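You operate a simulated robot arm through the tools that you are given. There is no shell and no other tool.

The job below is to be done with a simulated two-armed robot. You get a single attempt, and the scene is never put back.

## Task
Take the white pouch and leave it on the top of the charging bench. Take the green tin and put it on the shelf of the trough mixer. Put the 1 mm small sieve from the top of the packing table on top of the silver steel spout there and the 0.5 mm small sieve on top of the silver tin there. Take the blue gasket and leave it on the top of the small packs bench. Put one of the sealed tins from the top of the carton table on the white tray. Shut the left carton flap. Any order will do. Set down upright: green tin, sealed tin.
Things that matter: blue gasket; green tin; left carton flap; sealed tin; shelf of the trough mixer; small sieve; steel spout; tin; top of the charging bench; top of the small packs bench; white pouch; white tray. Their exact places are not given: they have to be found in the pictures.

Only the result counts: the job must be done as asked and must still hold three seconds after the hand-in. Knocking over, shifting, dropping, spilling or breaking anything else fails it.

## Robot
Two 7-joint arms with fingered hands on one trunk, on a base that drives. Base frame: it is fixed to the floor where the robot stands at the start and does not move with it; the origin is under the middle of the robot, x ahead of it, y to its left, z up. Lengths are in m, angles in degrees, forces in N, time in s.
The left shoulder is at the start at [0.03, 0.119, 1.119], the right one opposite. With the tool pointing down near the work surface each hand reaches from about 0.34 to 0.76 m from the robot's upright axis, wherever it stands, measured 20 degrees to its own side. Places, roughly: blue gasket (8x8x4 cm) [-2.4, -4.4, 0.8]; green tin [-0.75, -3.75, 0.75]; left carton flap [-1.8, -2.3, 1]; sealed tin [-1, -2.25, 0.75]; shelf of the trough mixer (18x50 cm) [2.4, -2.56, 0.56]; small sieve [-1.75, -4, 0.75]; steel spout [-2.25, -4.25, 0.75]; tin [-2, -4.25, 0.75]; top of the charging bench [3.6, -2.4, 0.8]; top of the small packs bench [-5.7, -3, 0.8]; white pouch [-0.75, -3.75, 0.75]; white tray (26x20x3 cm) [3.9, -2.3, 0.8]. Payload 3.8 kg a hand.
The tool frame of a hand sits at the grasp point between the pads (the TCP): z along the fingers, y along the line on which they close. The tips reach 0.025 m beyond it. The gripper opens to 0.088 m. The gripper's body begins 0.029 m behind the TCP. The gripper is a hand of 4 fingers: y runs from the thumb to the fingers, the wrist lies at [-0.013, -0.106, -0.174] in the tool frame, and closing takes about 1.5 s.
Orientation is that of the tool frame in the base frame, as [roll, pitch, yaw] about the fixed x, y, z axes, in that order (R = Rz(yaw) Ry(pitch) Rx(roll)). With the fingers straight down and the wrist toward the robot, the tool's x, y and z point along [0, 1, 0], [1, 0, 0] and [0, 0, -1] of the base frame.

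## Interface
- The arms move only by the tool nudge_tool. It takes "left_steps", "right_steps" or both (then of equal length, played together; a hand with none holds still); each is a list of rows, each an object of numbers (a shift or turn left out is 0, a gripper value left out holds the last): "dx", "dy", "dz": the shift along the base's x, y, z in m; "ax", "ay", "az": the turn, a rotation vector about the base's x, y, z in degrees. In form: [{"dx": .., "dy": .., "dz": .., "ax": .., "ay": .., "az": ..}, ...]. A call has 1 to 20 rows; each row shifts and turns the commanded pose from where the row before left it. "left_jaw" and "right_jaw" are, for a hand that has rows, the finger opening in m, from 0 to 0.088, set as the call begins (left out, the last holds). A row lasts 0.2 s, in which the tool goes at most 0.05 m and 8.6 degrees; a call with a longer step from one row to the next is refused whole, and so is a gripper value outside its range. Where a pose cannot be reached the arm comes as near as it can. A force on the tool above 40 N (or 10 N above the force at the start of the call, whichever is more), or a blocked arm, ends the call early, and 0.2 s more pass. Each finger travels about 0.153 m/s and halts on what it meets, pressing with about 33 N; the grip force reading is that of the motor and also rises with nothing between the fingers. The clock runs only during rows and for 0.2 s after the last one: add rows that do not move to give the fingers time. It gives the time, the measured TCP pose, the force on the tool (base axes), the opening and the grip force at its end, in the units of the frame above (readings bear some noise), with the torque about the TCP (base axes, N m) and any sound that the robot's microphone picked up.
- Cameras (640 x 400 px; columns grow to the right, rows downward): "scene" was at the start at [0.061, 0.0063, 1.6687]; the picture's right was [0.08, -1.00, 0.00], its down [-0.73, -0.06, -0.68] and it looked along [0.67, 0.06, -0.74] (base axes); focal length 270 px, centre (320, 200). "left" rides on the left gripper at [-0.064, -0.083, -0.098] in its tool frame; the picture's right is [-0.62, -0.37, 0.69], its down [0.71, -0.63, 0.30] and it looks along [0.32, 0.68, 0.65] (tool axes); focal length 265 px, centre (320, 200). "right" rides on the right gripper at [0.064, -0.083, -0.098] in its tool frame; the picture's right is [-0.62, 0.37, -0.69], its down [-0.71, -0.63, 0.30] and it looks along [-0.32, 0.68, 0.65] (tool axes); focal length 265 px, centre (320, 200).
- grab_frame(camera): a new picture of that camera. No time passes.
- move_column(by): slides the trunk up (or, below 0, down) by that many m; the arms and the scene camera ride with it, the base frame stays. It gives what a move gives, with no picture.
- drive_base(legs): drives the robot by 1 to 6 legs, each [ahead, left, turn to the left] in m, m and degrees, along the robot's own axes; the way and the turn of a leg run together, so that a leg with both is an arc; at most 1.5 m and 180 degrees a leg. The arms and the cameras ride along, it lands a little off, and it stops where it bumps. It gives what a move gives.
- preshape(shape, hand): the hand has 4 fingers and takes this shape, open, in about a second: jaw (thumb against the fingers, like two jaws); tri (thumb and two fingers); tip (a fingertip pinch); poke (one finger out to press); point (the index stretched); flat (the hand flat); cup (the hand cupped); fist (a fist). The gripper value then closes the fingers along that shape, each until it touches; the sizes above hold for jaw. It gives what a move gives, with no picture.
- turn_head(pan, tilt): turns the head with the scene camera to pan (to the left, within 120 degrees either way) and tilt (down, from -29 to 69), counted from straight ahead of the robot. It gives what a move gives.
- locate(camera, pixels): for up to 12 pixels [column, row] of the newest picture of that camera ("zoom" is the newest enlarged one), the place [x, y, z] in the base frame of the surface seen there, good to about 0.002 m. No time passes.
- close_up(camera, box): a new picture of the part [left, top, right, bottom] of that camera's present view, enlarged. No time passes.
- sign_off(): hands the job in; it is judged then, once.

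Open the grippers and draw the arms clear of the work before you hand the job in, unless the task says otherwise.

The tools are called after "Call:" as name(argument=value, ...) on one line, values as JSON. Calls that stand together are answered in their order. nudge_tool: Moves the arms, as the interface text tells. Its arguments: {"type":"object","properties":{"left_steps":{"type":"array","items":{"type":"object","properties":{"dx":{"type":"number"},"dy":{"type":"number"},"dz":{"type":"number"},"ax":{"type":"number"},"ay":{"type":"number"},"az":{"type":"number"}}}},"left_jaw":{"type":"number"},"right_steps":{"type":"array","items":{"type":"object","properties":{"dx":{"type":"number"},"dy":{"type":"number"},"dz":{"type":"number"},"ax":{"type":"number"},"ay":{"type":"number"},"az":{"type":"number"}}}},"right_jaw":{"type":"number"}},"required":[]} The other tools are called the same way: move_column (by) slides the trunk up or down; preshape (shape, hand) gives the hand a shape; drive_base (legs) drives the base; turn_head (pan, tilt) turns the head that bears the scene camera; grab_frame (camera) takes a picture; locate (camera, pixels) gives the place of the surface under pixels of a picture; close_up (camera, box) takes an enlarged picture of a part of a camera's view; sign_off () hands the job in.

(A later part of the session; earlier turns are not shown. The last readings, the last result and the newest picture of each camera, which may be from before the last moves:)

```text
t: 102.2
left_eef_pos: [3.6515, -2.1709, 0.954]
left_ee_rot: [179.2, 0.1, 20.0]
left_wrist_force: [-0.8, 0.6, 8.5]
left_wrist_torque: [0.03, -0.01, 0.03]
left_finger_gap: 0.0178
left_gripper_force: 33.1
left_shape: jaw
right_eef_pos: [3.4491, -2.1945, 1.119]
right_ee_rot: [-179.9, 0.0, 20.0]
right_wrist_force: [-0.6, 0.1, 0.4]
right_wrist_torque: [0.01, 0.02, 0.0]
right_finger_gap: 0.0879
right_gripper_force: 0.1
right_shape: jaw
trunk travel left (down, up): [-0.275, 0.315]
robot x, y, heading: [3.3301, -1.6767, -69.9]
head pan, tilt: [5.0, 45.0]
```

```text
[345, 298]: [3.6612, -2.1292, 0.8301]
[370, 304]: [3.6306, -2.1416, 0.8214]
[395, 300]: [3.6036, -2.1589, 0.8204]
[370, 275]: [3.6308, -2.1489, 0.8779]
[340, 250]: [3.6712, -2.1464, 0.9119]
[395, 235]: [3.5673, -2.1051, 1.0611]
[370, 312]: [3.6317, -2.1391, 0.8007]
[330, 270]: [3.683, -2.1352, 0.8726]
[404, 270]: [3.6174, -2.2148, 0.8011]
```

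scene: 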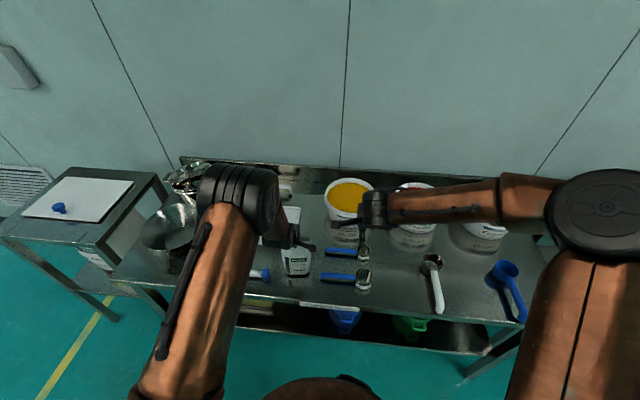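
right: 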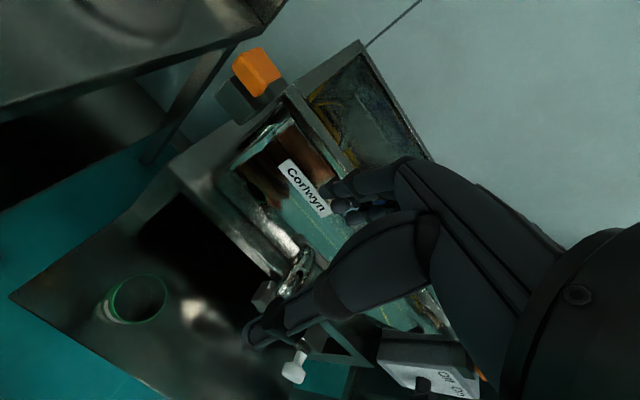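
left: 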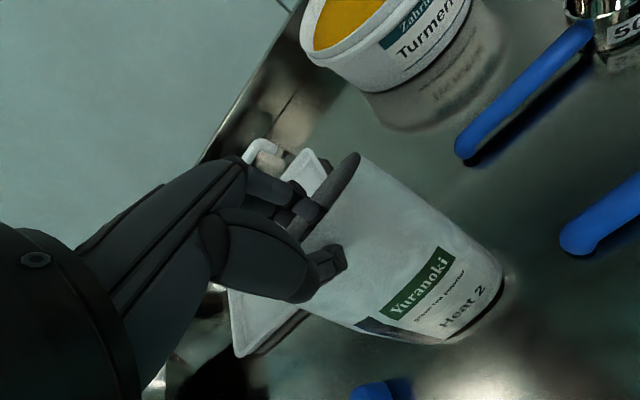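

The base is on the bench (z≈0.80). I open the left hand.

Call:
nudge_tool(left_steps=[{"dz": 0.001}, {}, {}, {}, {}, {}], left_jaw=0.088)

Call:
grab_frame(camera="left")

```text
t: 103.6
left_eef_pos: [3.6523, -2.1725, 0.9553]
left_ee_rot: [179.1, 0.1, 20.1]
left_wrist_force: [-0.4, -0.4, -0.2]
left_wrist_torque: [-0.01, 0.02, -0.01]
left_finger_gap: 0.0877
left_gripper_force: 0.1
left_shape: jaw
right_eef_pos: [3.4486, -2.1955, 1.1181]
right_ee_rot: [179.9, -0.1, 20.1]
right_wrist_force: [0.3, 0.1, -0.5]
right_wrist_torque: [-0.01, 0.01, -0.03]
right_finger_gap: 0.0877
right_gripper_force: 0.1
right_shape: jaw
trunk travel left (down, up): [-0.275, 0.315]
robot x, y, heading: [3.3268, -1.6785, -69.8]
head pan, tilt: [5.0, 45.0]
```

```text
taken
```

left: 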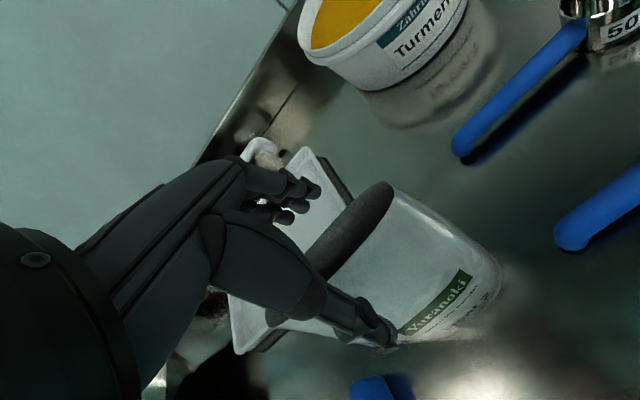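

The pouch stands by itself, closer to the thumb. I shift the hand 1 cm toward the robot and raise it straight up.

Call:
nudge_tool(left_steps=[{"dx": -0.004, "dy": 0.011}, {"dz": 0.015}, {"dz": 0.025}, {"dz": 0.035}, {"dz": 0.045}, {"dz": 0.045}, {"dz": 0.045}])

Call:
grab_frame(camera="scene")

Call:
grab_frame(camera="left")

```text
t: 105.2
left_eef_pos: [3.65, -2.161, 1.1646]
left_ee_rot: [179.3, 0.1, 20.1]
left_wrist_force: [0.1, -0.1, 0.0]
left_wrist_torque: [0.02, -0.01, 0.01]
left_finger_gap: 0.0879
left_gripper_force: 0.0
left_shape: jaw
right_eef_pos: [3.4493, -2.1948, 1.1183]
right_ee_rot: [-180.0, 0.0, 20.1]
right_wrist_force: [-0.6, 0.1, 0.2]
right_wrist_torque: [0.0, 0.0, 0.03]
right_finger_gap: 0.088
right_gripper_force: 0.1
right_shape: jaw
trunk travel left (down, up): [-0.275, 0.315]
robot x, y, heading: [3.328, -1.674, -70.1]
head pan, tilt: [5.0, 45.0]
```

```text
taken
```

scene: 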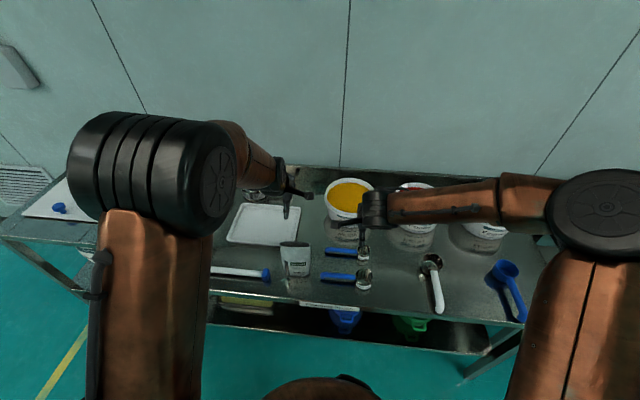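

```text
taken
```

left: 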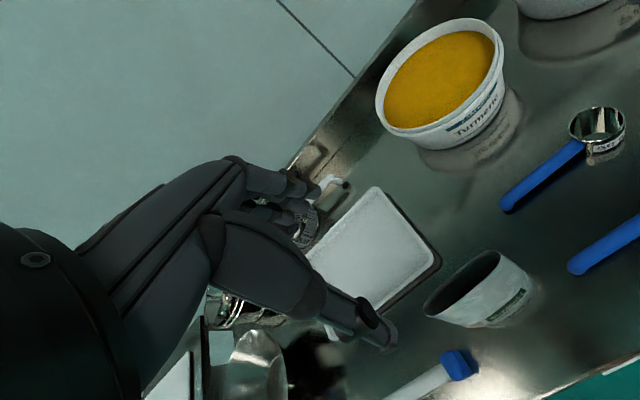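

The pouch stands upright at (295,258) beside the scoops. Now I go for the sealed tin: back off, strafe right along the aisle, and turn around to face the carton table.

Call:
drive_base(legs=[[-0.4, 0, 0], [0, -1.2, 0], [0, -1.2, 0], [0, 0, 180], [0, 1.0, 0]])

Call:
turn_head(pan=20, tilt=40)

Call:
grab_frame(camera="scene")

```text
t: 131.2
left_eef_pos: [-0.3343, -1.9788, 1.1663]
left_ee_rot: [179.1, 0.1, -160.4]
left_wrist_force: [-0.5, 0.0, -0.4]
left_wrist_torque: [0.03, 0.0, -0.01]
left_finger_gap: 0.0877
left_gripper_force: 0.0
left_shape: jaw
right_eef_pos: [-0.1328, -1.9474, 1.1183]
right_ee_rot: [180.0, 0.0, -160.4]
right_wrist_force: [0.8, -0.2, -0.4]
right_wrist_torque: [0.01, -0.02, -0.02]
right_finger_gap: 0.0879
right_gripper_force: 0.0
right_shape: jaw
trunk travel left (down, up): [-0.275, 0.315]
robot x, y, heading: [-0.0174, -2.4678, 109.9]
head pan, tilt: [5.0, 45.0]
```

```text
t: 132.0
left_eef_pos: [-0.3323, -1.9792, 1.1658]
left_ee_rot: [179.1, 0.1, -160.4]
left_wrist_force: [-0.4, -0.5, 0.2]
left_wrist_torque: [0.02, 0.01, 0.02]
left_finger_gap: 0.0879
left_gripper_force: 0.0
left_shape: jaw
right_eef_pos: [-0.1332, -1.9476, 1.1175]
right_ee_rot: [180.0, -0.1, -160.4]
right_wrist_force: [0.6, 0.0, 0.5]
right_wrist_torque: [-0.02, 0.05, 0.02]
right_finger_gap: 0.0878
right_gripper_force: 0.1
right_shape: jaw
trunk travel left (down, up): [-0.275, 0.315]
robot x, y, heading: [-0.0161, -2.4673, 109.7]
head pan, tilt: [20.0, 40.0]
```

```text
taken
```

scene: 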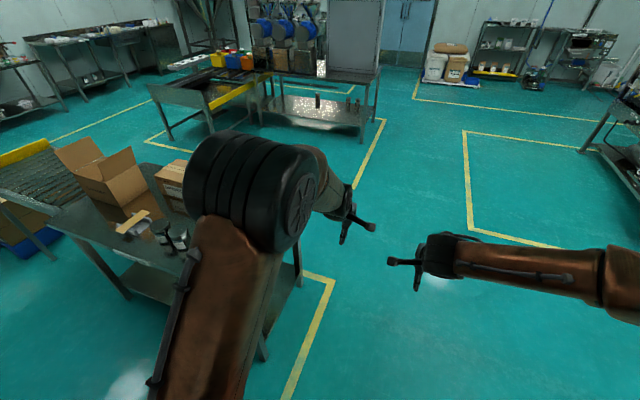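

The carton table is to my left. I strafe left 0.65 m (hands at z>1.1 stay above the tins) and look down at it.

Call:
drive_base(legs=[[-0.08, 0.65, 0.3]])

Call:
turn_head(pan=15, tilt=42)

Call:
grab_frame(camera="scene")

```text
t: 135.6
left_eef_pos: [-0.9199, -2.2734, 1.1652]
left_ee_rot: [179.0, 0.1, -160.3]
left_wrist_force: [0.2, -0.2, -0.2]
left_wrist_torque: [0.0, -0.02, 0.01]
left_finger_gap: 0.0877
left_gripper_force: 0.0
left_shape: jaw
right_eef_pos: [-0.7189, -2.2412, 1.1173]
right_ee_rot: [179.9, 0.0, -160.1]
right_wrist_force: [0.3, -1.0, 0.1]
right_wrist_torque: [0.01, 0.03, 0.01]
right_finger_gap: 0.0877
right_gripper_force: 0.1
right_shape: jaw
trunk travel left (down, up): [-0.275, 0.315]
robot x, y, heading: [-0.6019, -2.7637, 109.8]
head pan, tilt: [20.0, 40.0]
```

```text
t: 136.3
left_eef_pos: [-0.9184, -2.2735, 1.1653]
left_ee_rot: [179.1, 0.1, -160.2]
left_wrist_force: [-0.3, 0.4, -0.6]
left_wrist_torque: [0.02, -0.02, 0.01]
left_finger_gap: 0.0879
left_gripper_force: 0.1
left_shape: jaw
right_eef_pos: [-0.7182, -2.2417, 1.1179]
right_ee_rot: [-179.9, -0.1, -160.2]
right_wrist_force: [0.0, -0.3, 0.0]
right_wrist_torque: [-0.01, -0.01, 0.01]
right_finger_gap: 0.0879
right_gripper_force: 0.0
right_shape: jaw
trunk travel left (down, up): [-0.275, 0.315]
robot x, y, heading: [-0.5997, -2.7579, 109.6]
head pan, tilt: [15.0, 42.0]
```

```text
taken
```

scene: 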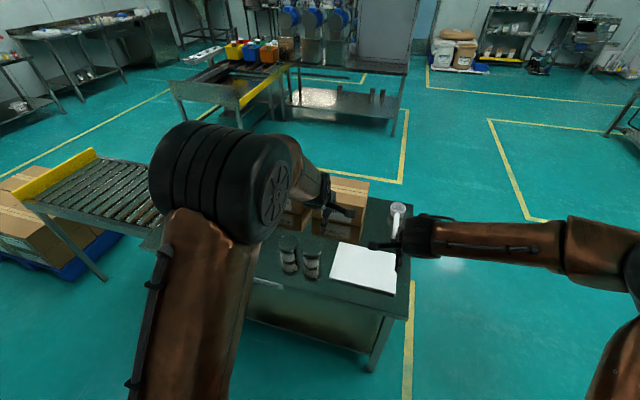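

The two sealed tins stand at (289,260) and (311,262). I enlarge and measure them.

Call:
close_up(camera="scene", box=[240, 170, 420, 300])

Call:
locate(camera="zoom", pixels=[[173, 255], [173, 300], [252, 268], [252, 345], [173, 340], [233, 300], [273, 300], [150, 300], [195, 300], [220, 390], [430, 290], [250, 380]])

Call:
grab_frame(camera="left")

```text
3.08 times, centred on (330, 235) of scene
```

zoom: 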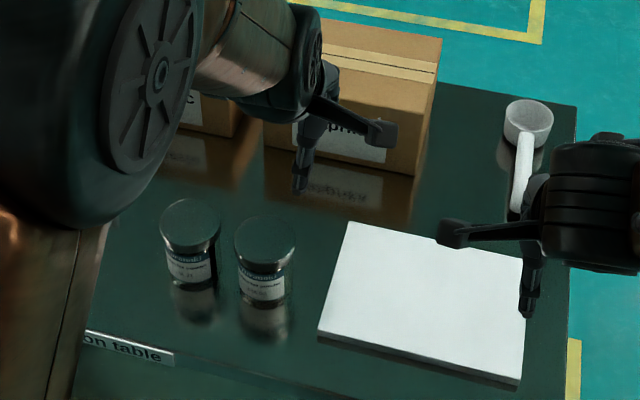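

```text
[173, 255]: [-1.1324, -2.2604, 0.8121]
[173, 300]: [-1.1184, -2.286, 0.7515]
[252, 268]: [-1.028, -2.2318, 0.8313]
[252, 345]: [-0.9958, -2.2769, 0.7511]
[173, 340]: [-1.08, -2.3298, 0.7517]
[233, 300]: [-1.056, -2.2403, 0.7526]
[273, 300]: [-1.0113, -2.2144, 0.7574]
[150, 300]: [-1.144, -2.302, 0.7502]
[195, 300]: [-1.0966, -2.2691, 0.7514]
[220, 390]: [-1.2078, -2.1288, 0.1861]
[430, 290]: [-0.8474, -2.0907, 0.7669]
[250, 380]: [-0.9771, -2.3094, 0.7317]
```

```text
taken
```

left: 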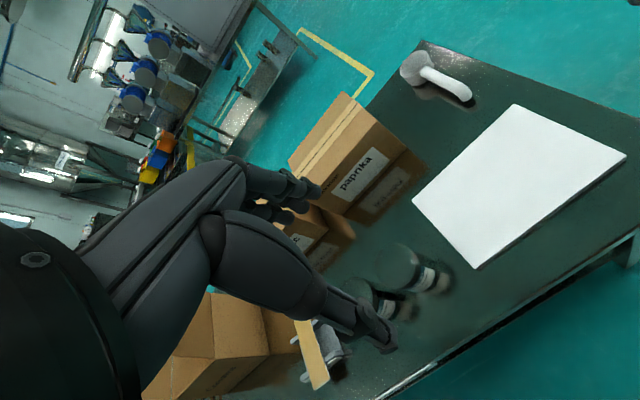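

I measure the lid of the right tin (zoom (265,235)) and its edges.

Call:
locate(camera="zoom", pixels=[[265, 235], [237, 243], [293, 243], [265, 220], [265, 262], [190, 220], [162, 228], [219, 228], [190, 203], [190, 250], [262, 295], [245, 280]])

Call:
locate(camera="left", pixels=[[395, 262], [420, 265], [400, 245], [378, 265], [440, 275], [430, 290], [350, 290], [410, 300]])

```text
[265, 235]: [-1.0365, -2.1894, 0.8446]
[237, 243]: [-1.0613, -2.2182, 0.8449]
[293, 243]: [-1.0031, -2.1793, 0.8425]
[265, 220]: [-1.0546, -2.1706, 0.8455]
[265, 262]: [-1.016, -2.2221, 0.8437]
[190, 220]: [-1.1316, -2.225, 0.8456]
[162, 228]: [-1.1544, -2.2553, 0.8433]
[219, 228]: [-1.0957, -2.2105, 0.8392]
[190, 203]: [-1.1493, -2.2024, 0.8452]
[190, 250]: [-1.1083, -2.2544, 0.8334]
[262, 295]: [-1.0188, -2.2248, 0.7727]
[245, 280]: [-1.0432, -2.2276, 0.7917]
```

```text
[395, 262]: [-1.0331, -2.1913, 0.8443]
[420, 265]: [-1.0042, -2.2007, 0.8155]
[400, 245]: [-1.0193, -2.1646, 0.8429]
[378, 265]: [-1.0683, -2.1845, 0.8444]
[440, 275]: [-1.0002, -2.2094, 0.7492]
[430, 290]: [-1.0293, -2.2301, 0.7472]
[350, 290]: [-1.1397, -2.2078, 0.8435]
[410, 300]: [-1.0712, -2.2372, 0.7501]
```

The right tin's centre is (-1.033,-2.196), lid top z≈0.8445, diameter 0.068. I move the left hand over it, correcting its small tilt, and lower to z≈0.95.

Call:
nudge_tool(left_steps=[{"dx": -0.0382, "dy": 0.0258, "ax": -0.42, "ay": -0.15}, {"dx": -0.0382, "dy": 0.0258, "ax": -0.43, "ay": -0.15}, {"dx": -0.0382, "dy": 0.0259}, {"dz": -0.043}, {"dz": -0.043}, {"dz": -0.043}, {"dz": -0.043}, {"dz": -0.043}], left_jaw=0.088)

Call:
grab_frame(camera="left")

Call:
close_up(camera="scene", box=[200, 170, 400, 295])

```text
t: 138.1
left_eef_pos: [-1.0337, -2.196, 0.9477]
left_ee_rot: [-179.9, 0.1, -160.2]
left_wrist_force: [0.4, -0.3, 0.5]
left_wrist_torque: [-0.01, 0.01, 0.0]
left_finger_gap: 0.088
left_gripper_force: 0.0
left_shape: jaw
right_eef_pos: [-0.7189, -2.2408, 1.1175]
right_ee_rot: [-179.9, 0.0, -160.1]
right_wrist_force: [0.3, -0.4, 0.6]
right_wrist_torque: [-0.03, -0.03, 0.0]
right_finger_gap: 0.088
right_gripper_force: 0.1
right_shape: jaw
trunk travel left (down, up): [-0.275, 0.315]
robot x, y, heading: [-0.6013, -2.7579, 109.9]
head pan, tilt: [15.0, 42.0]
```

```text
taken
```

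left: 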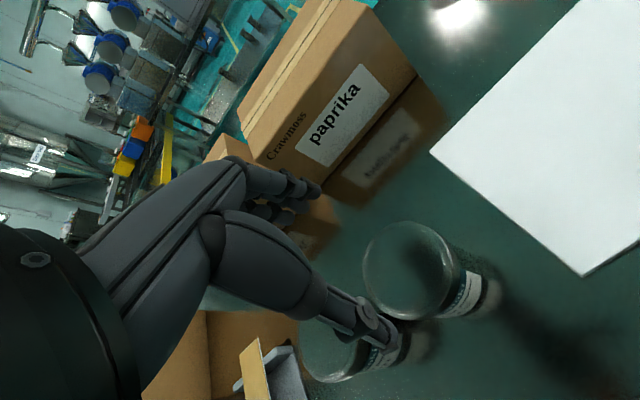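

```text
3.20 times, centred on (300, 232) of scene
```

zoom: 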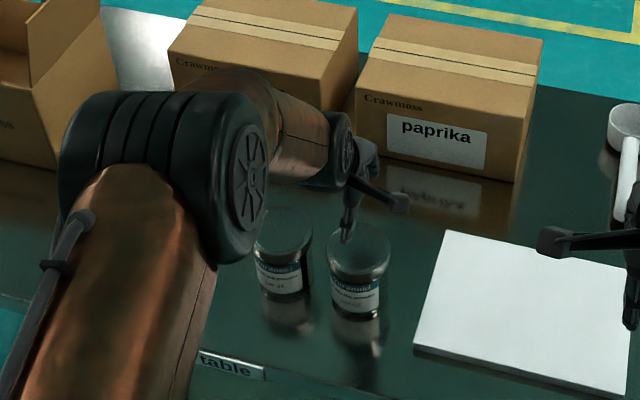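

I check the clearance to the paprika box behind the tin, and re-verify the lid circle from the left camera.

Call:
locate(camera="zoom", pixels=[[390, 150], [430, 165], [380, 100], [490, 165], [300, 100]])

Call:
locate(camera="left", pixels=[[400, 223], [366, 265], [442, 270], [395, 318], [372, 240], [430, 235], [410, 270]])

```text
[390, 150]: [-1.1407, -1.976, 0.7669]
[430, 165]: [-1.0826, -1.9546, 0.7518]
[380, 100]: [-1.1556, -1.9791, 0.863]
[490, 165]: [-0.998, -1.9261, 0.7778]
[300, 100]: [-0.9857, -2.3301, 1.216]
```

```text
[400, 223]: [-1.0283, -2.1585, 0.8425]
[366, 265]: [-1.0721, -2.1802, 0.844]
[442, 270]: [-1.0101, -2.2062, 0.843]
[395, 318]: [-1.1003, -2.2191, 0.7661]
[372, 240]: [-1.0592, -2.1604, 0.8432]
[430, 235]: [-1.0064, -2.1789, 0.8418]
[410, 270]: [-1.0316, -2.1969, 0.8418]
```

Lid centre is about (-1.037,-2.194). I correct by 3 mm and lower to z≈0.838.

Call:
nudge_tool(left_steps=[{"dx": -0.003, "dy": 0.002, "dz": -0.03}, {"dz": -0.03}, {"dz": -0.025}, {"dz": -0.025}, {}])

Call:
grab_frame(camera="left")

```text
t: 139.3
left_eef_pos: [-1.0375, -2.1946, 0.8407]
left_ee_rot: [-179.9, 0.1, -160.2]
left_wrist_force: [-0.4, 2.4, 1.9]
left_wrist_torque: [0.05, 0.02, -0.01]
left_finger_gap: 0.0878
left_gripper_force: 0.1
left_shape: jaw
right_eef_pos: [-0.718, -2.2427, 1.1178]
right_ee_rot: [-179.9, 0.0, -160.3]
right_wrist_force: [0.4, 0.0, -0.4]
right_wrist_torque: [-0.04, -0.03, 0.01]
right_finger_gap: 0.0877
right_gripper_force: 0.1
right_shape: jaw
trunk travel left (down, up): [-0.275, 0.315]
robot x, y, heading: [-0.6044, -2.7595, 109.8]
head pan, tilt: [15.0, 42.0]
```

```text
taken
```

left: 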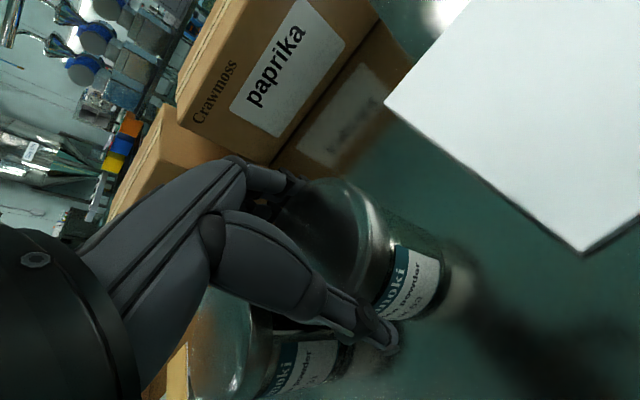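

Light contact with the lid. I raise 4 mm and close on the tin.

Call:
nudge_tool(left_steps=[{"dz": 0.004}, {}])

Call:
nudge_tool(left_steps=[{}, {}, {}, {}, {}, {}, {}, {}], left_jaw=0.0)

Call:
nudge_tool(left_steps=[{"dz": 0.01}, {"dz": 0.02}, {"dz": 0.03}, {"dz": 0.04}])

Call:
grab_frame(camera="left")

```text
t: 139.9
left_eef_pos: [-1.0367, -2.195, 0.8437]
left_ee_rot: [-179.9, 0.1, -160.3]
left_wrist_force: [-0.8, 0.1, -0.1]
left_wrist_torque: [0.0, -0.05, -0.01]
left_finger_gap: 0.0878
left_gripper_force: 0.1
left_shape: jaw
right_eef_pos: [-0.7186, -2.2403, 1.118]
right_ee_rot: [-179.9, 0.0, -160.2]
right_wrist_force: [0.2, 0.1, -0.6]
right_wrist_torque: [-0.02, 0.03, 0.0]
right_finger_gap: 0.088
right_gripper_force: 0.0
right_shape: jaw
trunk travel left (down, up): [-0.275, 0.315]
robot x, y, heading: [-0.6042, -2.7613, 109.8]
head pan, tilt: [15.0, 42.0]
```

```text
t: 141.7
left_eef_pos: [-1.0356, -2.1933, 0.8442]
left_ee_rot: [179.9, 0.2, -160.2]
left_wrist_force: [-0.7, 0.3, 0.4]
left_wrist_torque: [0.04, 0.04, 0.0]
left_finger_gap: 0.0714
left_gripper_force: 32.5
left_shape: jaw
right_eef_pos: [-0.7194, -2.2406, 1.1183]
right_ee_rot: [-179.9, -0.1, -160.3]
right_wrist_force: [-0.1, 0.6, 0.1]
right_wrist_torque: [-0.02, -0.01, 0.01]
right_finger_gap: 0.0877
right_gripper_force: 0.1
right_shape: jaw
trunk travel left (down, up): [-0.275, 0.315]
robot x, y, heading: [-0.5985, -2.7572, 109.7]
head pan, tilt: [15.0, 42.0]
```

```text
t: 142.7
left_eef_pos: [-1.0348, -2.1959, 0.9451]
left_ee_rot: [180.0, 0.1, -160.3]
left_wrist_force: [0.6, -0.3, -2.4]
left_wrist_torque: [-0.02, 0.03, -0.02]
left_finger_gap: 0.071
left_gripper_force: 33.0
left_shape: jaw
right_eef_pos: [-0.7189, -2.2416, 1.118]
right_ee_rot: [-180.0, 0.0, -160.1]
right_wrist_force: [0.3, 0.0, 0.1]
right_wrist_torque: [0.03, 0.0, 0.0]
right_finger_gap: 0.088
right_gripper_force: 0.0
right_shape: jaw
trunk travel left (down, up): [-0.275, 0.315]
robot x, y, heading: [-0.6016, -2.7617, 109.8]
head pan, tilt: [15.0, 42.0]
```

```text
taken
```

left: 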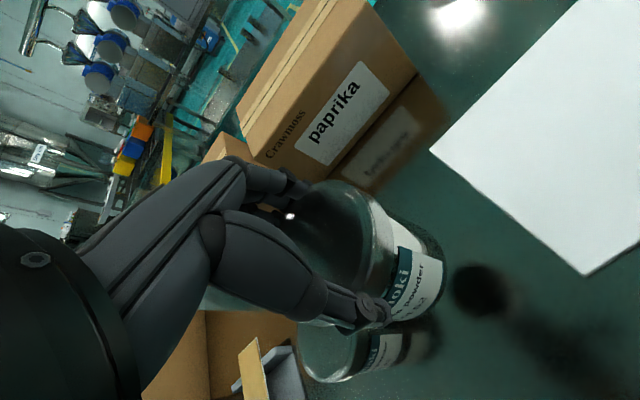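

The tin is lifted (2 N weight). I raise it to carrying height and draw it in, then look at the open carton.

Call:
nudge_tool(left_steps=[{"dz": 0.045}, {"dz": 0.045}, {"dz": 0.045}, {"dz": 0.045}, {"dx": 0.04, "dy": -0.02}, {"dx": 0.04, "dy": -0.02}, {"dx": 0.04, "dy": -0.03}])

Call:
turn_head(pan=45, tilt=35)

Call:
grab_frame(camera="scene")

```text
t: 144.3
left_eef_pos: [-0.9145, -2.2648, 1.125]
left_ee_rot: [180.0, 0.0, -160.2]
left_wrist_force: [0.2, 0.5, -1.0]
left_wrist_torque: [0.04, 0.01, 0.01]
left_finger_gap: 0.071
left_gripper_force: 33.2
left_shape: jaw
right_eef_pos: [-0.7178, -2.2417, 1.1189]
right_ee_rot: [-180.0, -0.1, -160.2]
right_wrist_force: [0.9, -0.9, 0.1]
right_wrist_torque: [0.0, 0.03, 0.04]
right_finger_gap: 0.0879
right_gripper_force: 0.2
right_shape: jaw
trunk travel left (down, up): [-0.275, 0.315]
robot x, y, heading: [-0.5993, -2.763, 109.9]
head pan, tilt: [15.0, 42.0]
```

```text
t: 145.2
left_eef_pos: [-0.9157, -2.2636, 1.1235]
left_ee_rot: [-180.0, 0.1, -160.1]
left_wrist_force: [0.5, 0.6, -2.3]
left_wrist_torque: [-0.02, 0.0, 0.02]
left_finger_gap: 0.0706
left_gripper_force: 33.2
left_shape: jaw
right_eef_pos: [-0.7183, -2.2416, 1.1189]
right_ee_rot: [179.9, -0.1, -160.2]
right_wrist_force: [-0.3, -0.5, -1.0]
right_wrist_torque: [0.01, -0.02, 0.01]
right_finger_gap: 0.0877
right_gripper_force: 0.1
right_shape: jaw
trunk travel left (down, up): [-0.275, 0.315]
robot x, y, heading: [-0.6016, -2.7573, 109.9]
head pan, tilt: [45.0, 35.0]
```

```text
taken
```

scene: 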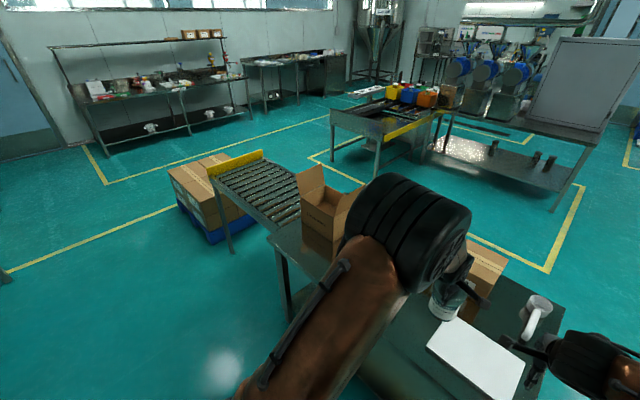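

My left arm hides the open carton. I strafe left 0.75 m (backing 7 cm away from the table) and look again.

Call:
drive_base(legs=[[-0.08, 0.75, 0]])

Call:
turn_head(pan=0, tilt=38)

Call:
grab_frame(camera="scene")

```text
t: 149.3
left_eef_pos: [-1.5919, -2.5943, 1.1232]
left_ee_rot: [-179.9, 0.1, -160.1]
left_wrist_force: [-0.9, -0.4, -2.7]
left_wrist_torque: [-0.03, -0.01, -0.02]
left_finger_gap: 0.0709
left_gripper_force: 32.9
left_shape: jaw
right_eef_pos: [-1.3948, -2.5701, 1.1187]
right_ee_rot: [-179.9, 0.1, -160.1]
right_wrist_force: [-0.8, 0.1, -0.3]
right_wrist_torque: [-0.01, -0.01, -0.03]
right_finger_gap: 0.0879
right_gripper_force: 0.0
right_shape: jaw
trunk travel left (down, up): [-0.275, 0.315]
robot x, y, heading: [-1.2731, -3.0885, 109.8]
head pan, tilt: [45.0, 35.0]
```

```text
t: 150.4
left_eef_pos: [-1.5911, -2.594, 1.1221]
left_ee_rot: [-179.9, 0.1, -160.1]
left_wrist_force: [0.2, -0.2, -2.7]
left_wrist_torque: [0.0, -0.02, 0.04]
left_finger_gap: 0.0708
left_gripper_force: 32.9
left_shape: jaw
right_eef_pos: [-1.3937, -2.5709, 1.1171]
right_ee_rot: [-180.0, 0.0, -160.0]
right_wrist_force: [0.1, -0.3, -0.3]
right_wrist_torque: [0.03, 0.01, -0.02]
right_finger_gap: 0.0879
right_gripper_force: 0.1
right_shape: jaw
trunk travel left (down, up): [-0.275, 0.315]
robot x, y, heading: [-1.2734, -3.0876, 109.7]
head pan, tilt: [0.0, 38.0]
```

```text
taken
```

scene: 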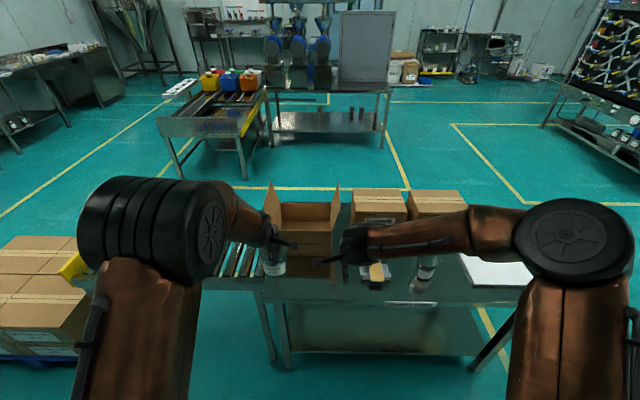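

The open carton is ahead with two raised flaps at (271,205) and (336,207). I enlarge and measure.

Call:
close_up(camera="scene", box=[235, 170, 395, 290])

Call:
locate(camera="zoom", pixels=[[145, 90], [130, 150], [150, 70], [165, 190], [400, 90], [405, 150], [385, 180], [280, 160], [280, 230], [170, 220], [390, 225], [300, 260]])

```text
3.33 times, centred on (315, 230) of scene
```

zoom: 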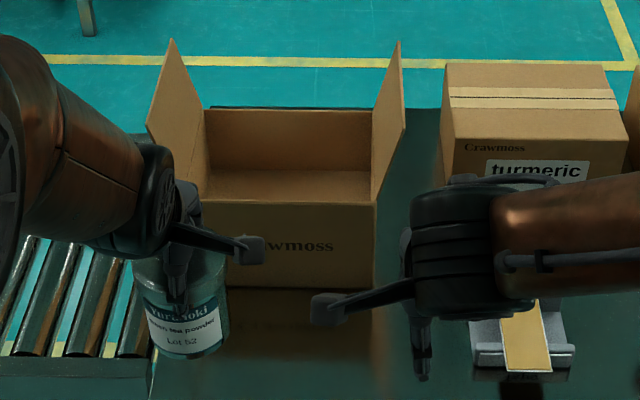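

```text
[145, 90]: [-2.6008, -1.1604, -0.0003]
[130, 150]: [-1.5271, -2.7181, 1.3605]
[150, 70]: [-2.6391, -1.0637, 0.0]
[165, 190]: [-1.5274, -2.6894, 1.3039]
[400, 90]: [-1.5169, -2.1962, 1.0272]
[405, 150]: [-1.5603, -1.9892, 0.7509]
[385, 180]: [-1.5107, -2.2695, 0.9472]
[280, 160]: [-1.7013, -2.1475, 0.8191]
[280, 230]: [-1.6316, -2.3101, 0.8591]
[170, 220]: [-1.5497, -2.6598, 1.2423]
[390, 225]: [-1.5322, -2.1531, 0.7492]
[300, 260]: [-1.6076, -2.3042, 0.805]
```

From this side the left flap is at u≈-2.48 and the carton's front face at n≈1.61, rim z≈0.92. I move the base left 0.5 m and then ahead 0.12 m so the right hand can push the flap inward from outside.

Call:
drive_base(legs=[[0, 0.5, 0.2], [0.12, 0, 0]])

Call:
turn_head(pan=-25, tilt=42)

Call:
grab_frame(camera="scene")

Call:
grab_frame(camera="right")

```text
t: 154.2
left_eef_pos: [-2.1066, -2.6555, 1.1235]
left_ee_rot: [-179.9, 0.1, -159.5]
left_wrist_force: [-0.7, 0.2, -2.5]
left_wrist_torque: [0.0, 0.02, -0.01]
left_finger_gap: 0.0711
left_gripper_force: 33.0
left_shape: jaw
right_eef_pos: [-1.91, -2.6297, 1.1172]
right_ee_rot: [-179.9, 0.0, -159.3]
right_wrist_force: [-0.2, 0.8, 0.1]
right_wrist_torque: [0.01, -0.01, 0.02]
right_finger_gap: 0.0878
right_gripper_force: 0.1
right_shape: jaw
trunk travel left (down, up): [-0.275, 0.315]
robot x, y, heading: [-1.7823, -3.1476, 110.5]
head pan, tilt: [0.0, 38.0]
```

```text
t: 155.1
left_eef_pos: [-2.1079, -2.6577, 1.1238]
left_ee_rot: [-179.9, 0.0, -159.5]
left_wrist_force: [0.6, 0.1, -2.7]
left_wrist_torque: [0.02, 0.01, -0.01]
left_finger_gap: 0.0706
left_gripper_force: 32.7
left_shape: jaw
right_eef_pos: [-1.9103, -2.6312, 1.1169]
right_ee_rot: [-180.0, 0.1, -159.4]
right_wrist_force: [-0.5, -0.1, 0.2]
right_wrist_torque: [0.02, 0.02, -0.01]
right_finger_gap: 0.0878
right_gripper_force: 0.1
right_shape: jaw
trunk travel left (down, up): [-0.275, 0.315]
robot x, y, heading: [-1.7855, -3.1482, 110.5]
head pan, tilt: [-25.0, 42.0]
```

```text
taken
```

scene: 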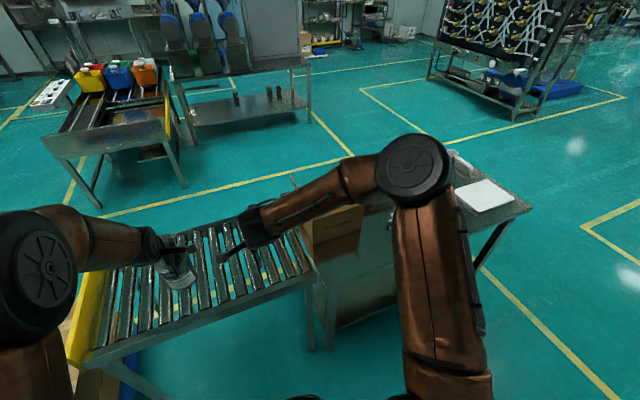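

```text
taken
```

right: 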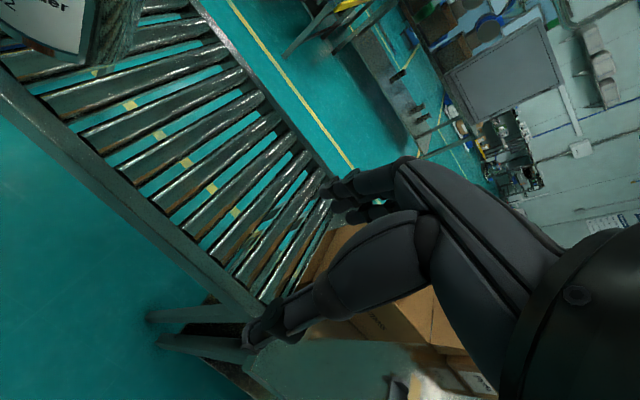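

The right arm hides the left flap. I pull the right hand 0.18 m back toward the robot to see the flap.

Call:
nudge_tool(right_steps=[{"dx": 0.015, "dy": -0.042}, {"dx": 0.015, "dy": -0.042}, {"dx": 0.015, "dy": -0.042}, {"dx": 0.015, "dy": -0.042}])

Call:
grab_frame(camera="scene")

Call:
grab_frame(camera="right")

```text
t: 156.1
left_eef_pos: [-2.1079, -2.6565, 1.1234]
left_ee_rot: [179.9, 0.1, -159.5]
left_wrist_force: [-0.3, 0.0, -2.2]
left_wrist_torque: [0.01, 0.0, 0.05]
left_finger_gap: 0.0707
left_gripper_force: 33.2
left_shape: jaw
right_eef_pos: [-1.8572, -2.7923, 1.1201]
right_ee_rot: [-179.9, 0.0, -159.5]
right_wrist_force: [-0.1, -0.4, 1.0]
right_wrist_torque: [-0.01, 0.02, 0.03]
right_finger_gap: 0.0879
right_gripper_force: 0.1
right_shape: jaw
right hand out of reach, approached as far as the arm can: row 4
trunk travel left (down, up): [-0.275, 0.315]
robot x, y, heading: [-1.7907, -3.147, 110.2]
head pan, tilt: [-25.0, 42.0]
```

```text
taken
```

scene: 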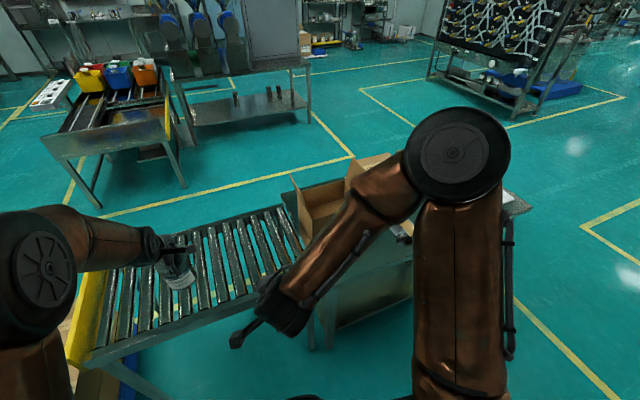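

```text
taken
```

right: 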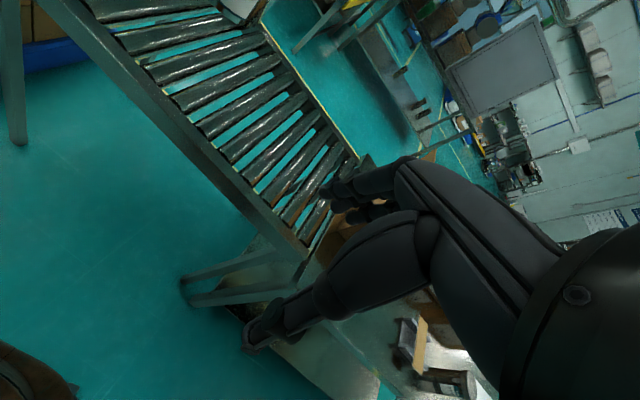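

Now the left flap is visible at (300,195). I enlarge and measure it.

Call:
close_up(camera="scene", box=[260, 140, 420, 260])

Call:
locate(camera="zoom", pixels=[[128, 150], [138, 230], [165, 320], [175, 390], [150, 250], [160, 290], [126, 200], [190, 240], [200, 330], [250, 200], [330, 150], [400, 80]])

```text
3.33 times, centred on (340, 200) of scene
```

zoom: 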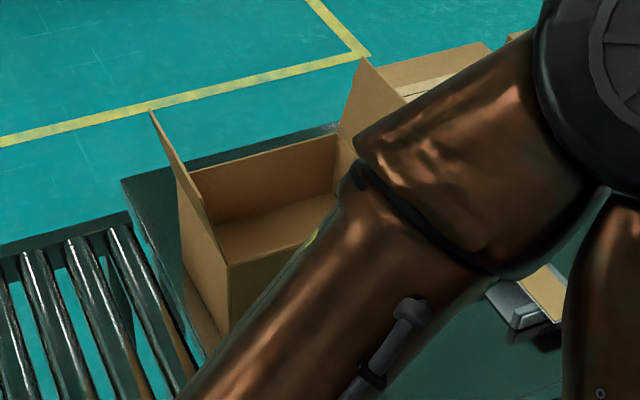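

```text
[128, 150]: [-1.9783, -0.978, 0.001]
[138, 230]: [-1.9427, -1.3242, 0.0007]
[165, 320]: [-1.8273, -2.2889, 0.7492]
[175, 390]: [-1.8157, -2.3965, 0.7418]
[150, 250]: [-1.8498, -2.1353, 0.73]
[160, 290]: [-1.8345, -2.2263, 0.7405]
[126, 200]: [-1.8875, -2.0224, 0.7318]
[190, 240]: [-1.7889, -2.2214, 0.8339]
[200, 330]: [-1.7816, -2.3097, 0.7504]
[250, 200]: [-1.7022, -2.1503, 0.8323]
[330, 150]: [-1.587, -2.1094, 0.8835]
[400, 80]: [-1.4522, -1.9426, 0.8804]
```

The flap appears as a thin slanted sliver from (150,110) to (226,260). I measure its points and the carton walls.

Call:
locate(camera="zoom", pixels=[[154, 118], [160, 132], [172, 160], [186, 190], [200, 215], [212, 240], [226, 262], [182, 195], [200, 260], [215, 290], [190, 170], [165, 135]])

```text
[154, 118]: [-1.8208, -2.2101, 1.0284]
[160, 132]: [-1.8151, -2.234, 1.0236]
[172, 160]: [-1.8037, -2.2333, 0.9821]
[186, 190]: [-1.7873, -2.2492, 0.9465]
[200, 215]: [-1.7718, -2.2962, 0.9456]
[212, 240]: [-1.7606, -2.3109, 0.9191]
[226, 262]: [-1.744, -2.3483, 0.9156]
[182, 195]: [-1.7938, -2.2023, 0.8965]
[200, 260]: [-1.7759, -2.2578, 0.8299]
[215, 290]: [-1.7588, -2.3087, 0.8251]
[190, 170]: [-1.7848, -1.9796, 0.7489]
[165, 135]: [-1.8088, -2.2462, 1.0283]
```

The flap hinges at u≈-2.441, z≈0.915, leans outward about 13° and ends at z≈1.03, n 1.42–1.61. I drive 0.13 m closer and 0.1 m right, then bring the closed right hand to the flap's outer side.

Call:
drive_base(legs=[[0.13, -0.1, 0]])

Call:
nudge_tool(right_steps=[{}, {}, {}, {}, {}, {}, {}, {}], right_jaw=0.0)

Call:
grab_frame(camera="right")

```text
t: 157.5
left_eef_pos: [-2.0584, -2.4993, 1.1239]
left_ee_rot: [-180.0, 0.0, -159.5]
left_wrist_force: [0.0, -0.4, -2.6]
left_wrist_torque: [-0.02, -0.02, 0.01]
left_finger_gap: 0.0711
left_gripper_force: 32.9
left_shape: jaw
right_eef_pos: [-1.8092, -2.6337, 1.1189]
right_ee_rot: [-179.9, 0.0, -159.5]
right_wrist_force: [-0.5, 0.4, -0.3]
right_wrist_torque: [-0.01, -0.02, -0.02]
right_finger_gap: 0.0881
right_gripper_force: 0.1
right_shape: jaw
trunk travel left (down, up): [-0.275, 0.315]
robot x, y, heading: [-1.7404, -2.9938, 110.4]
head pan, tilt: [-25.0, 42.0]
```

```text
t: 159.3
left_eef_pos: [-2.0579, -2.5003, 1.1235]
left_ee_rot: [-180.0, 0.1, -159.5]
left_wrist_force: [0.6, 0.4, -2.5]
left_wrist_torque: [-0.02, 0.01, 0.0]
left_finger_gap: 0.0707
left_gripper_force: 32.8
left_shape: jaw
right_eef_pos: [-1.8089, -2.6333, 1.1184]
right_ee_rot: [-179.9, 0.0, -159.5]
right_wrist_force: [-0.2, 0.3, 0.5]
right_wrist_torque: [0.04, -0.02, -0.01]
right_finger_gap: 0.0005
right_gripper_force: 33.2
right_shape: jaw
trunk travel left (down, up): [-0.275, 0.315]
robot x, y, heading: [-1.7344, -2.9928, 110.4]
head pan, tilt: [-25.0, 42.0]
```

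```text
taken
```

right: 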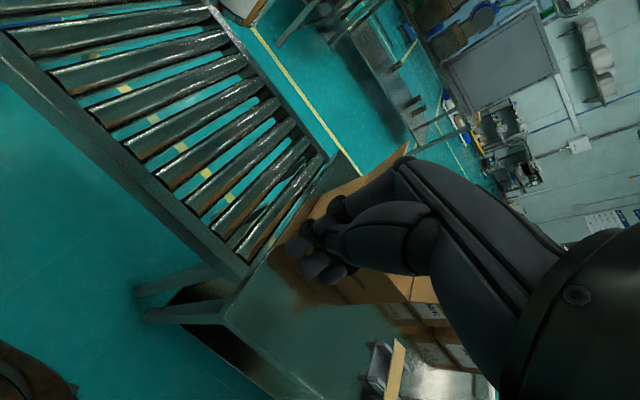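

I bring the right hand to u=-2.57, n=1.55 (outside the flap) at the present height.

Call:
nudge_tool(right_steps=[{"dx": -0.0109, "dy": 0.0425}, {"dx": -0.0109, "dy": 0.0425}, {"dx": -0.0109, "dy": 0.0425}, {"dx": -0.0109, "dy": 0.0425}, {"dx": -0.0109, "dy": 0.0425}, {"dx": -0.0109, "dy": 0.0425}, {"dx": -0.0111, "dy": 0.0428}])

Call:
grab_frame(camera="scene")

Call:
grab_frame(camera="right")

```text
t: 160.9
left_eef_pos: [-2.0593, -2.4999, 1.1235]
left_ee_rot: [-180.0, 0.2, -159.5]
left_wrist_force: [0.1, -0.3, -2.0]
left_wrist_torque: [0.02, -0.01, 0.02]
left_finger_gap: 0.0707
left_gripper_force: 33.2
left_shape: jaw
right_eef_pos: [-1.8878, -2.335, 1.1191]
right_ee_rot: [-179.9, 0.0, -159.5]
right_wrist_force: [-0.6, 1.0, -0.5]
right_wrist_torque: [-0.04, -0.02, 0.05]
right_finger_gap: 0.0
right_gripper_force: 32.9
right_shape: jaw
trunk travel left (down, up): [-0.275, 0.315]
robot x, y, heading: [-1.7399, -2.9911, 110.7]
head pan, tilt: [-25.0, 42.0]
```

```text
taken
```

scene: 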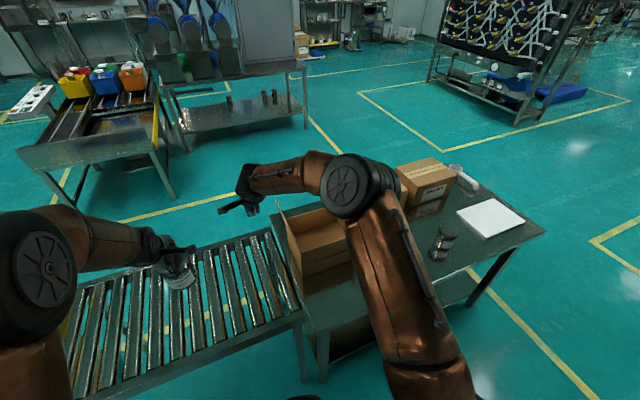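

```text
taken
```

right: 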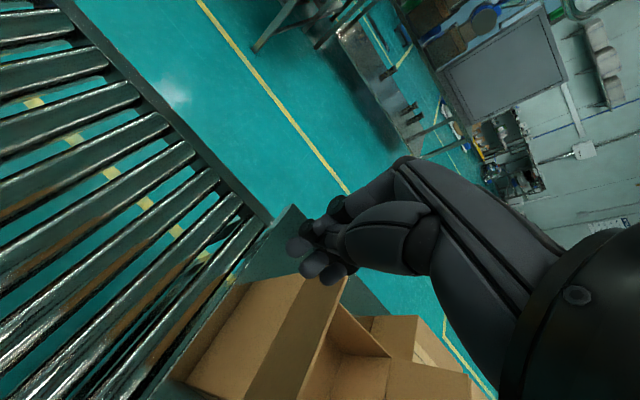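

The hand is outside the flap. I lower it so that the fingertips are at about z=0.975.

Call:
nudge_tool(right_steps=[{"dz": -0.04}, {"dz": -0.04}, {"dz": -0.038}])

Call:
grab_frame(camera="scene")

Call:
grab_frame(camera="right")

```text
t: 161.7
left_eef_pos: [-2.0594, -2.4986, 1.1228]
left_ee_rot: [-180.0, 0.1, -159.4]
left_wrist_force: [-0.1, -0.5, -2.0]
left_wrist_torque: [-0.01, 0.0, -0.01]
left_finger_gap: 0.0709
left_gripper_force: 33.1
left_shape: jaw
right_eef_pos: [-1.886, -2.3363, 1.0015]
right_ee_rot: [-179.9, 0.0, -159.5]
right_wrist_force: [-0.3, -0.1, -0.1]
right_wrist_torque: [-0.01, 0.03, 0.02]
right_finger_gap: 0.0
right_gripper_force: 33.2
right_shape: jaw
trunk travel left (down, up): [-0.275, 0.315]
robot x, y, heading: [-1.734, -2.991, 110.8]
head pan, tilt: [-25.0, 42.0]
```

```text
taken
```

scene: 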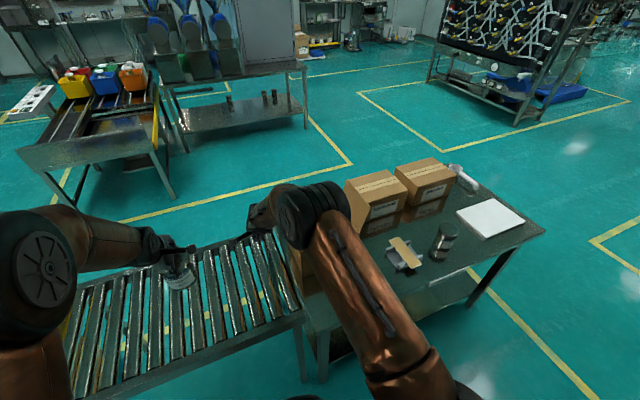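

```text
taken
```

right: 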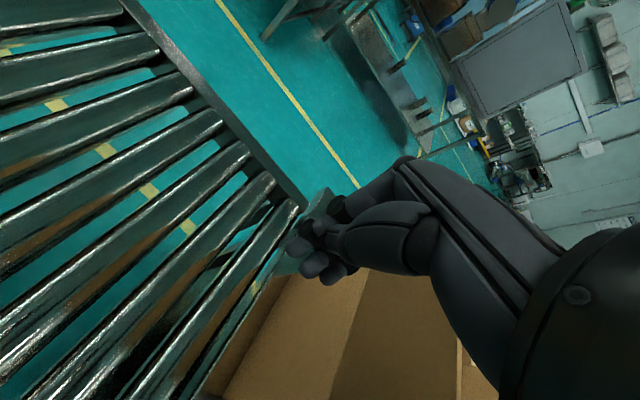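

The flap is right of the fingers. I push in the +u direction in 3 cm steps.

Call:
nudge_tool(right_steps=[{"dx": 0.0282, "dy": 0.0103}, {"dx": 0.0282, "dy": 0.0103}, {"dx": 0.0282, "dy": 0.0103}, {"dx": 0.0282, "dy": 0.0103}])

Call:
grab_frame(camera="right")

Call:
grab_frame(camera="scene")

```text
t: 162.7
left_eef_pos: [-2.0569, -2.5004, 1.1233]
left_ee_rot: [-180.0, -0.1, -159.5]
left_wrist_force: [0.0, 0.9, -2.1]
left_wrist_torque: [0.02, 0.02, 0.0]
left_finger_gap: 0.0711
left_gripper_force: 33.1
left_shape: jaw
right_eef_pos: [-1.7708, -2.2946, 1.0003]
right_ee_rot: [-180.0, 0.0, -159.4]
right_wrist_force: [0.0, 0.1, -0.4]
right_wrist_torque: [0.0, 0.04, -0.04]
right_finger_gap: 0.0001
right_gripper_force: 33.3
right_shape: jaw
trunk travel left (down, up): [-0.275, 0.315]
robot x, y, heading: [-1.7362, -2.992, 110.4]
head pan, tilt: [-25.0, 42.0]
```

```text
taken
```

right: 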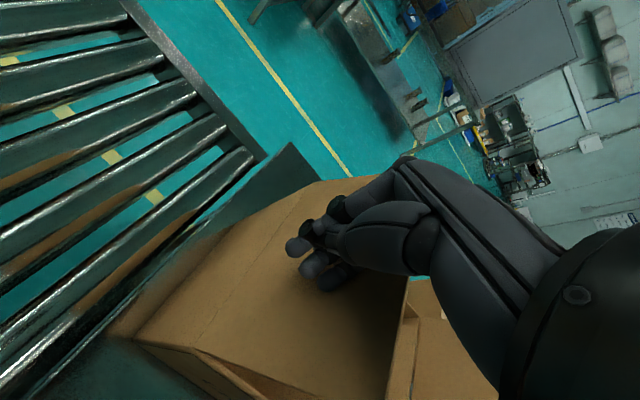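

```text
taken
```

scene: 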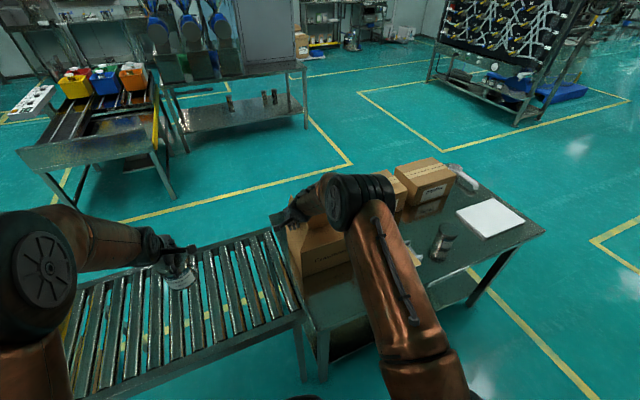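

The flap has tilted inward. I continue right and downward along its arc.

Call:
nudge_tool(right_steps=[{"dx": 0.0235, "dy": 0.0086, "dz": -0.01}, {"dx": 0.0235, "dy": 0.0086, "dz": -0.015}, {"dx": 0.0188, "dy": 0.0068, "dz": -0.018}])

Call:
grab_frame(camera="right")

```text
t: 163.5
left_eef_pos: [-2.0572, -2.4987, 1.1227]
left_ee_rot: [-179.9, 0.2, -159.5]
left_wrist_force: [0.3, 0.5, -2.2]
left_wrist_torque: [-0.01, 0.01, -0.01]
left_finger_gap: 0.0706
left_gripper_force: 33.0
left_shape: jaw
right_eef_pos: [-1.7066, -2.2708, 0.9577]
right_ee_rot: [-179.9, 0.0, -159.5]
right_wrist_force: [-1.2, 0.6, -0.2]
right_wrist_torque: [-0.01, -0.04, -0.01]
right_finger_gap: 0.0
right_gripper_force: 33.2
right_shape: jaw
trunk travel left (down, up): [-0.275, 0.315]
robot x, y, heading: [-1.7351, -2.9908, 110.4]
head pan, tilt: [-25.0, 42.0]
```

```text
taken
```

right: 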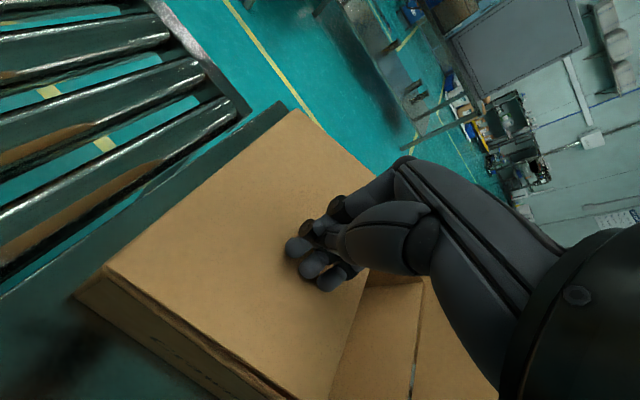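

The flap is nearly flat. I press down in small steps.

Call:
nudge_tool(right_steps=[{"dz": -0.006}, {"dz": -0.005}, {"dz": -0.004}, {}])

Call:
grab_frame(camera="right")

Call:
locate(camera="right", pixels=[[200, 230], [260, 200], [300, 150], [280, 300], [250, 330], [150, 270], [330, 320], [300, 130]])

```text
t: 164.5
left_eef_pos: [-2.0567, -2.4997, 1.1229]
left_ee_rot: [-179.9, 0.2, -159.5]
left_wrist_force: [-0.7, -0.5, -1.9]
left_wrist_torque: [-0.01, 0.0, -0.01]
left_finger_gap: 0.0708
left_gripper_force: 33.1
left_shape: jaw
right_eef_pos: [-1.7077, -2.2718, 0.9433]
right_ee_rot: [-179.9, 0.0, -159.4]
right_wrist_force: [-0.3, 0.1, -0.6]
right_wrist_torque: [0.0, -0.02, -0.02]
right_finger_gap: 0.0001
right_gripper_force: 32.8
right_shape: jaw
trunk travel left (down, up): [-0.275, 0.315]
robot x, y, heading: [-1.7358, -2.9923, 110.6]
head pan, tilt: [-25.0, 42.0]
```

```text
taken
```

right: 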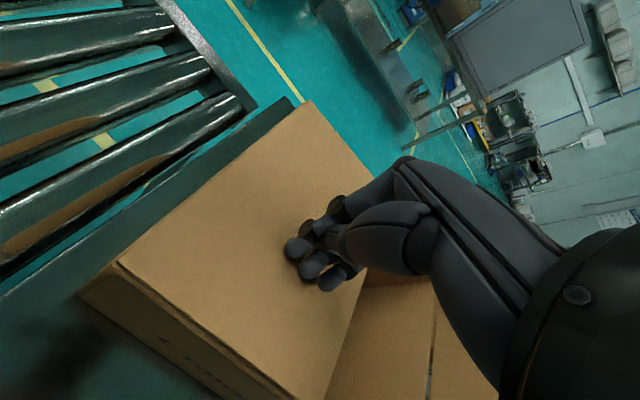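

```text
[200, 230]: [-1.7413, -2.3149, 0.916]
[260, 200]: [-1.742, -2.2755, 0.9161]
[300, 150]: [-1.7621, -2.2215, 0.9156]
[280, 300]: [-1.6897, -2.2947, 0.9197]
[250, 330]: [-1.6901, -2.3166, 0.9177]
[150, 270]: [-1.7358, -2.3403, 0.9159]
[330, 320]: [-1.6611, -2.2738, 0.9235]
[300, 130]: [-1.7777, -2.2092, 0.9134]
```

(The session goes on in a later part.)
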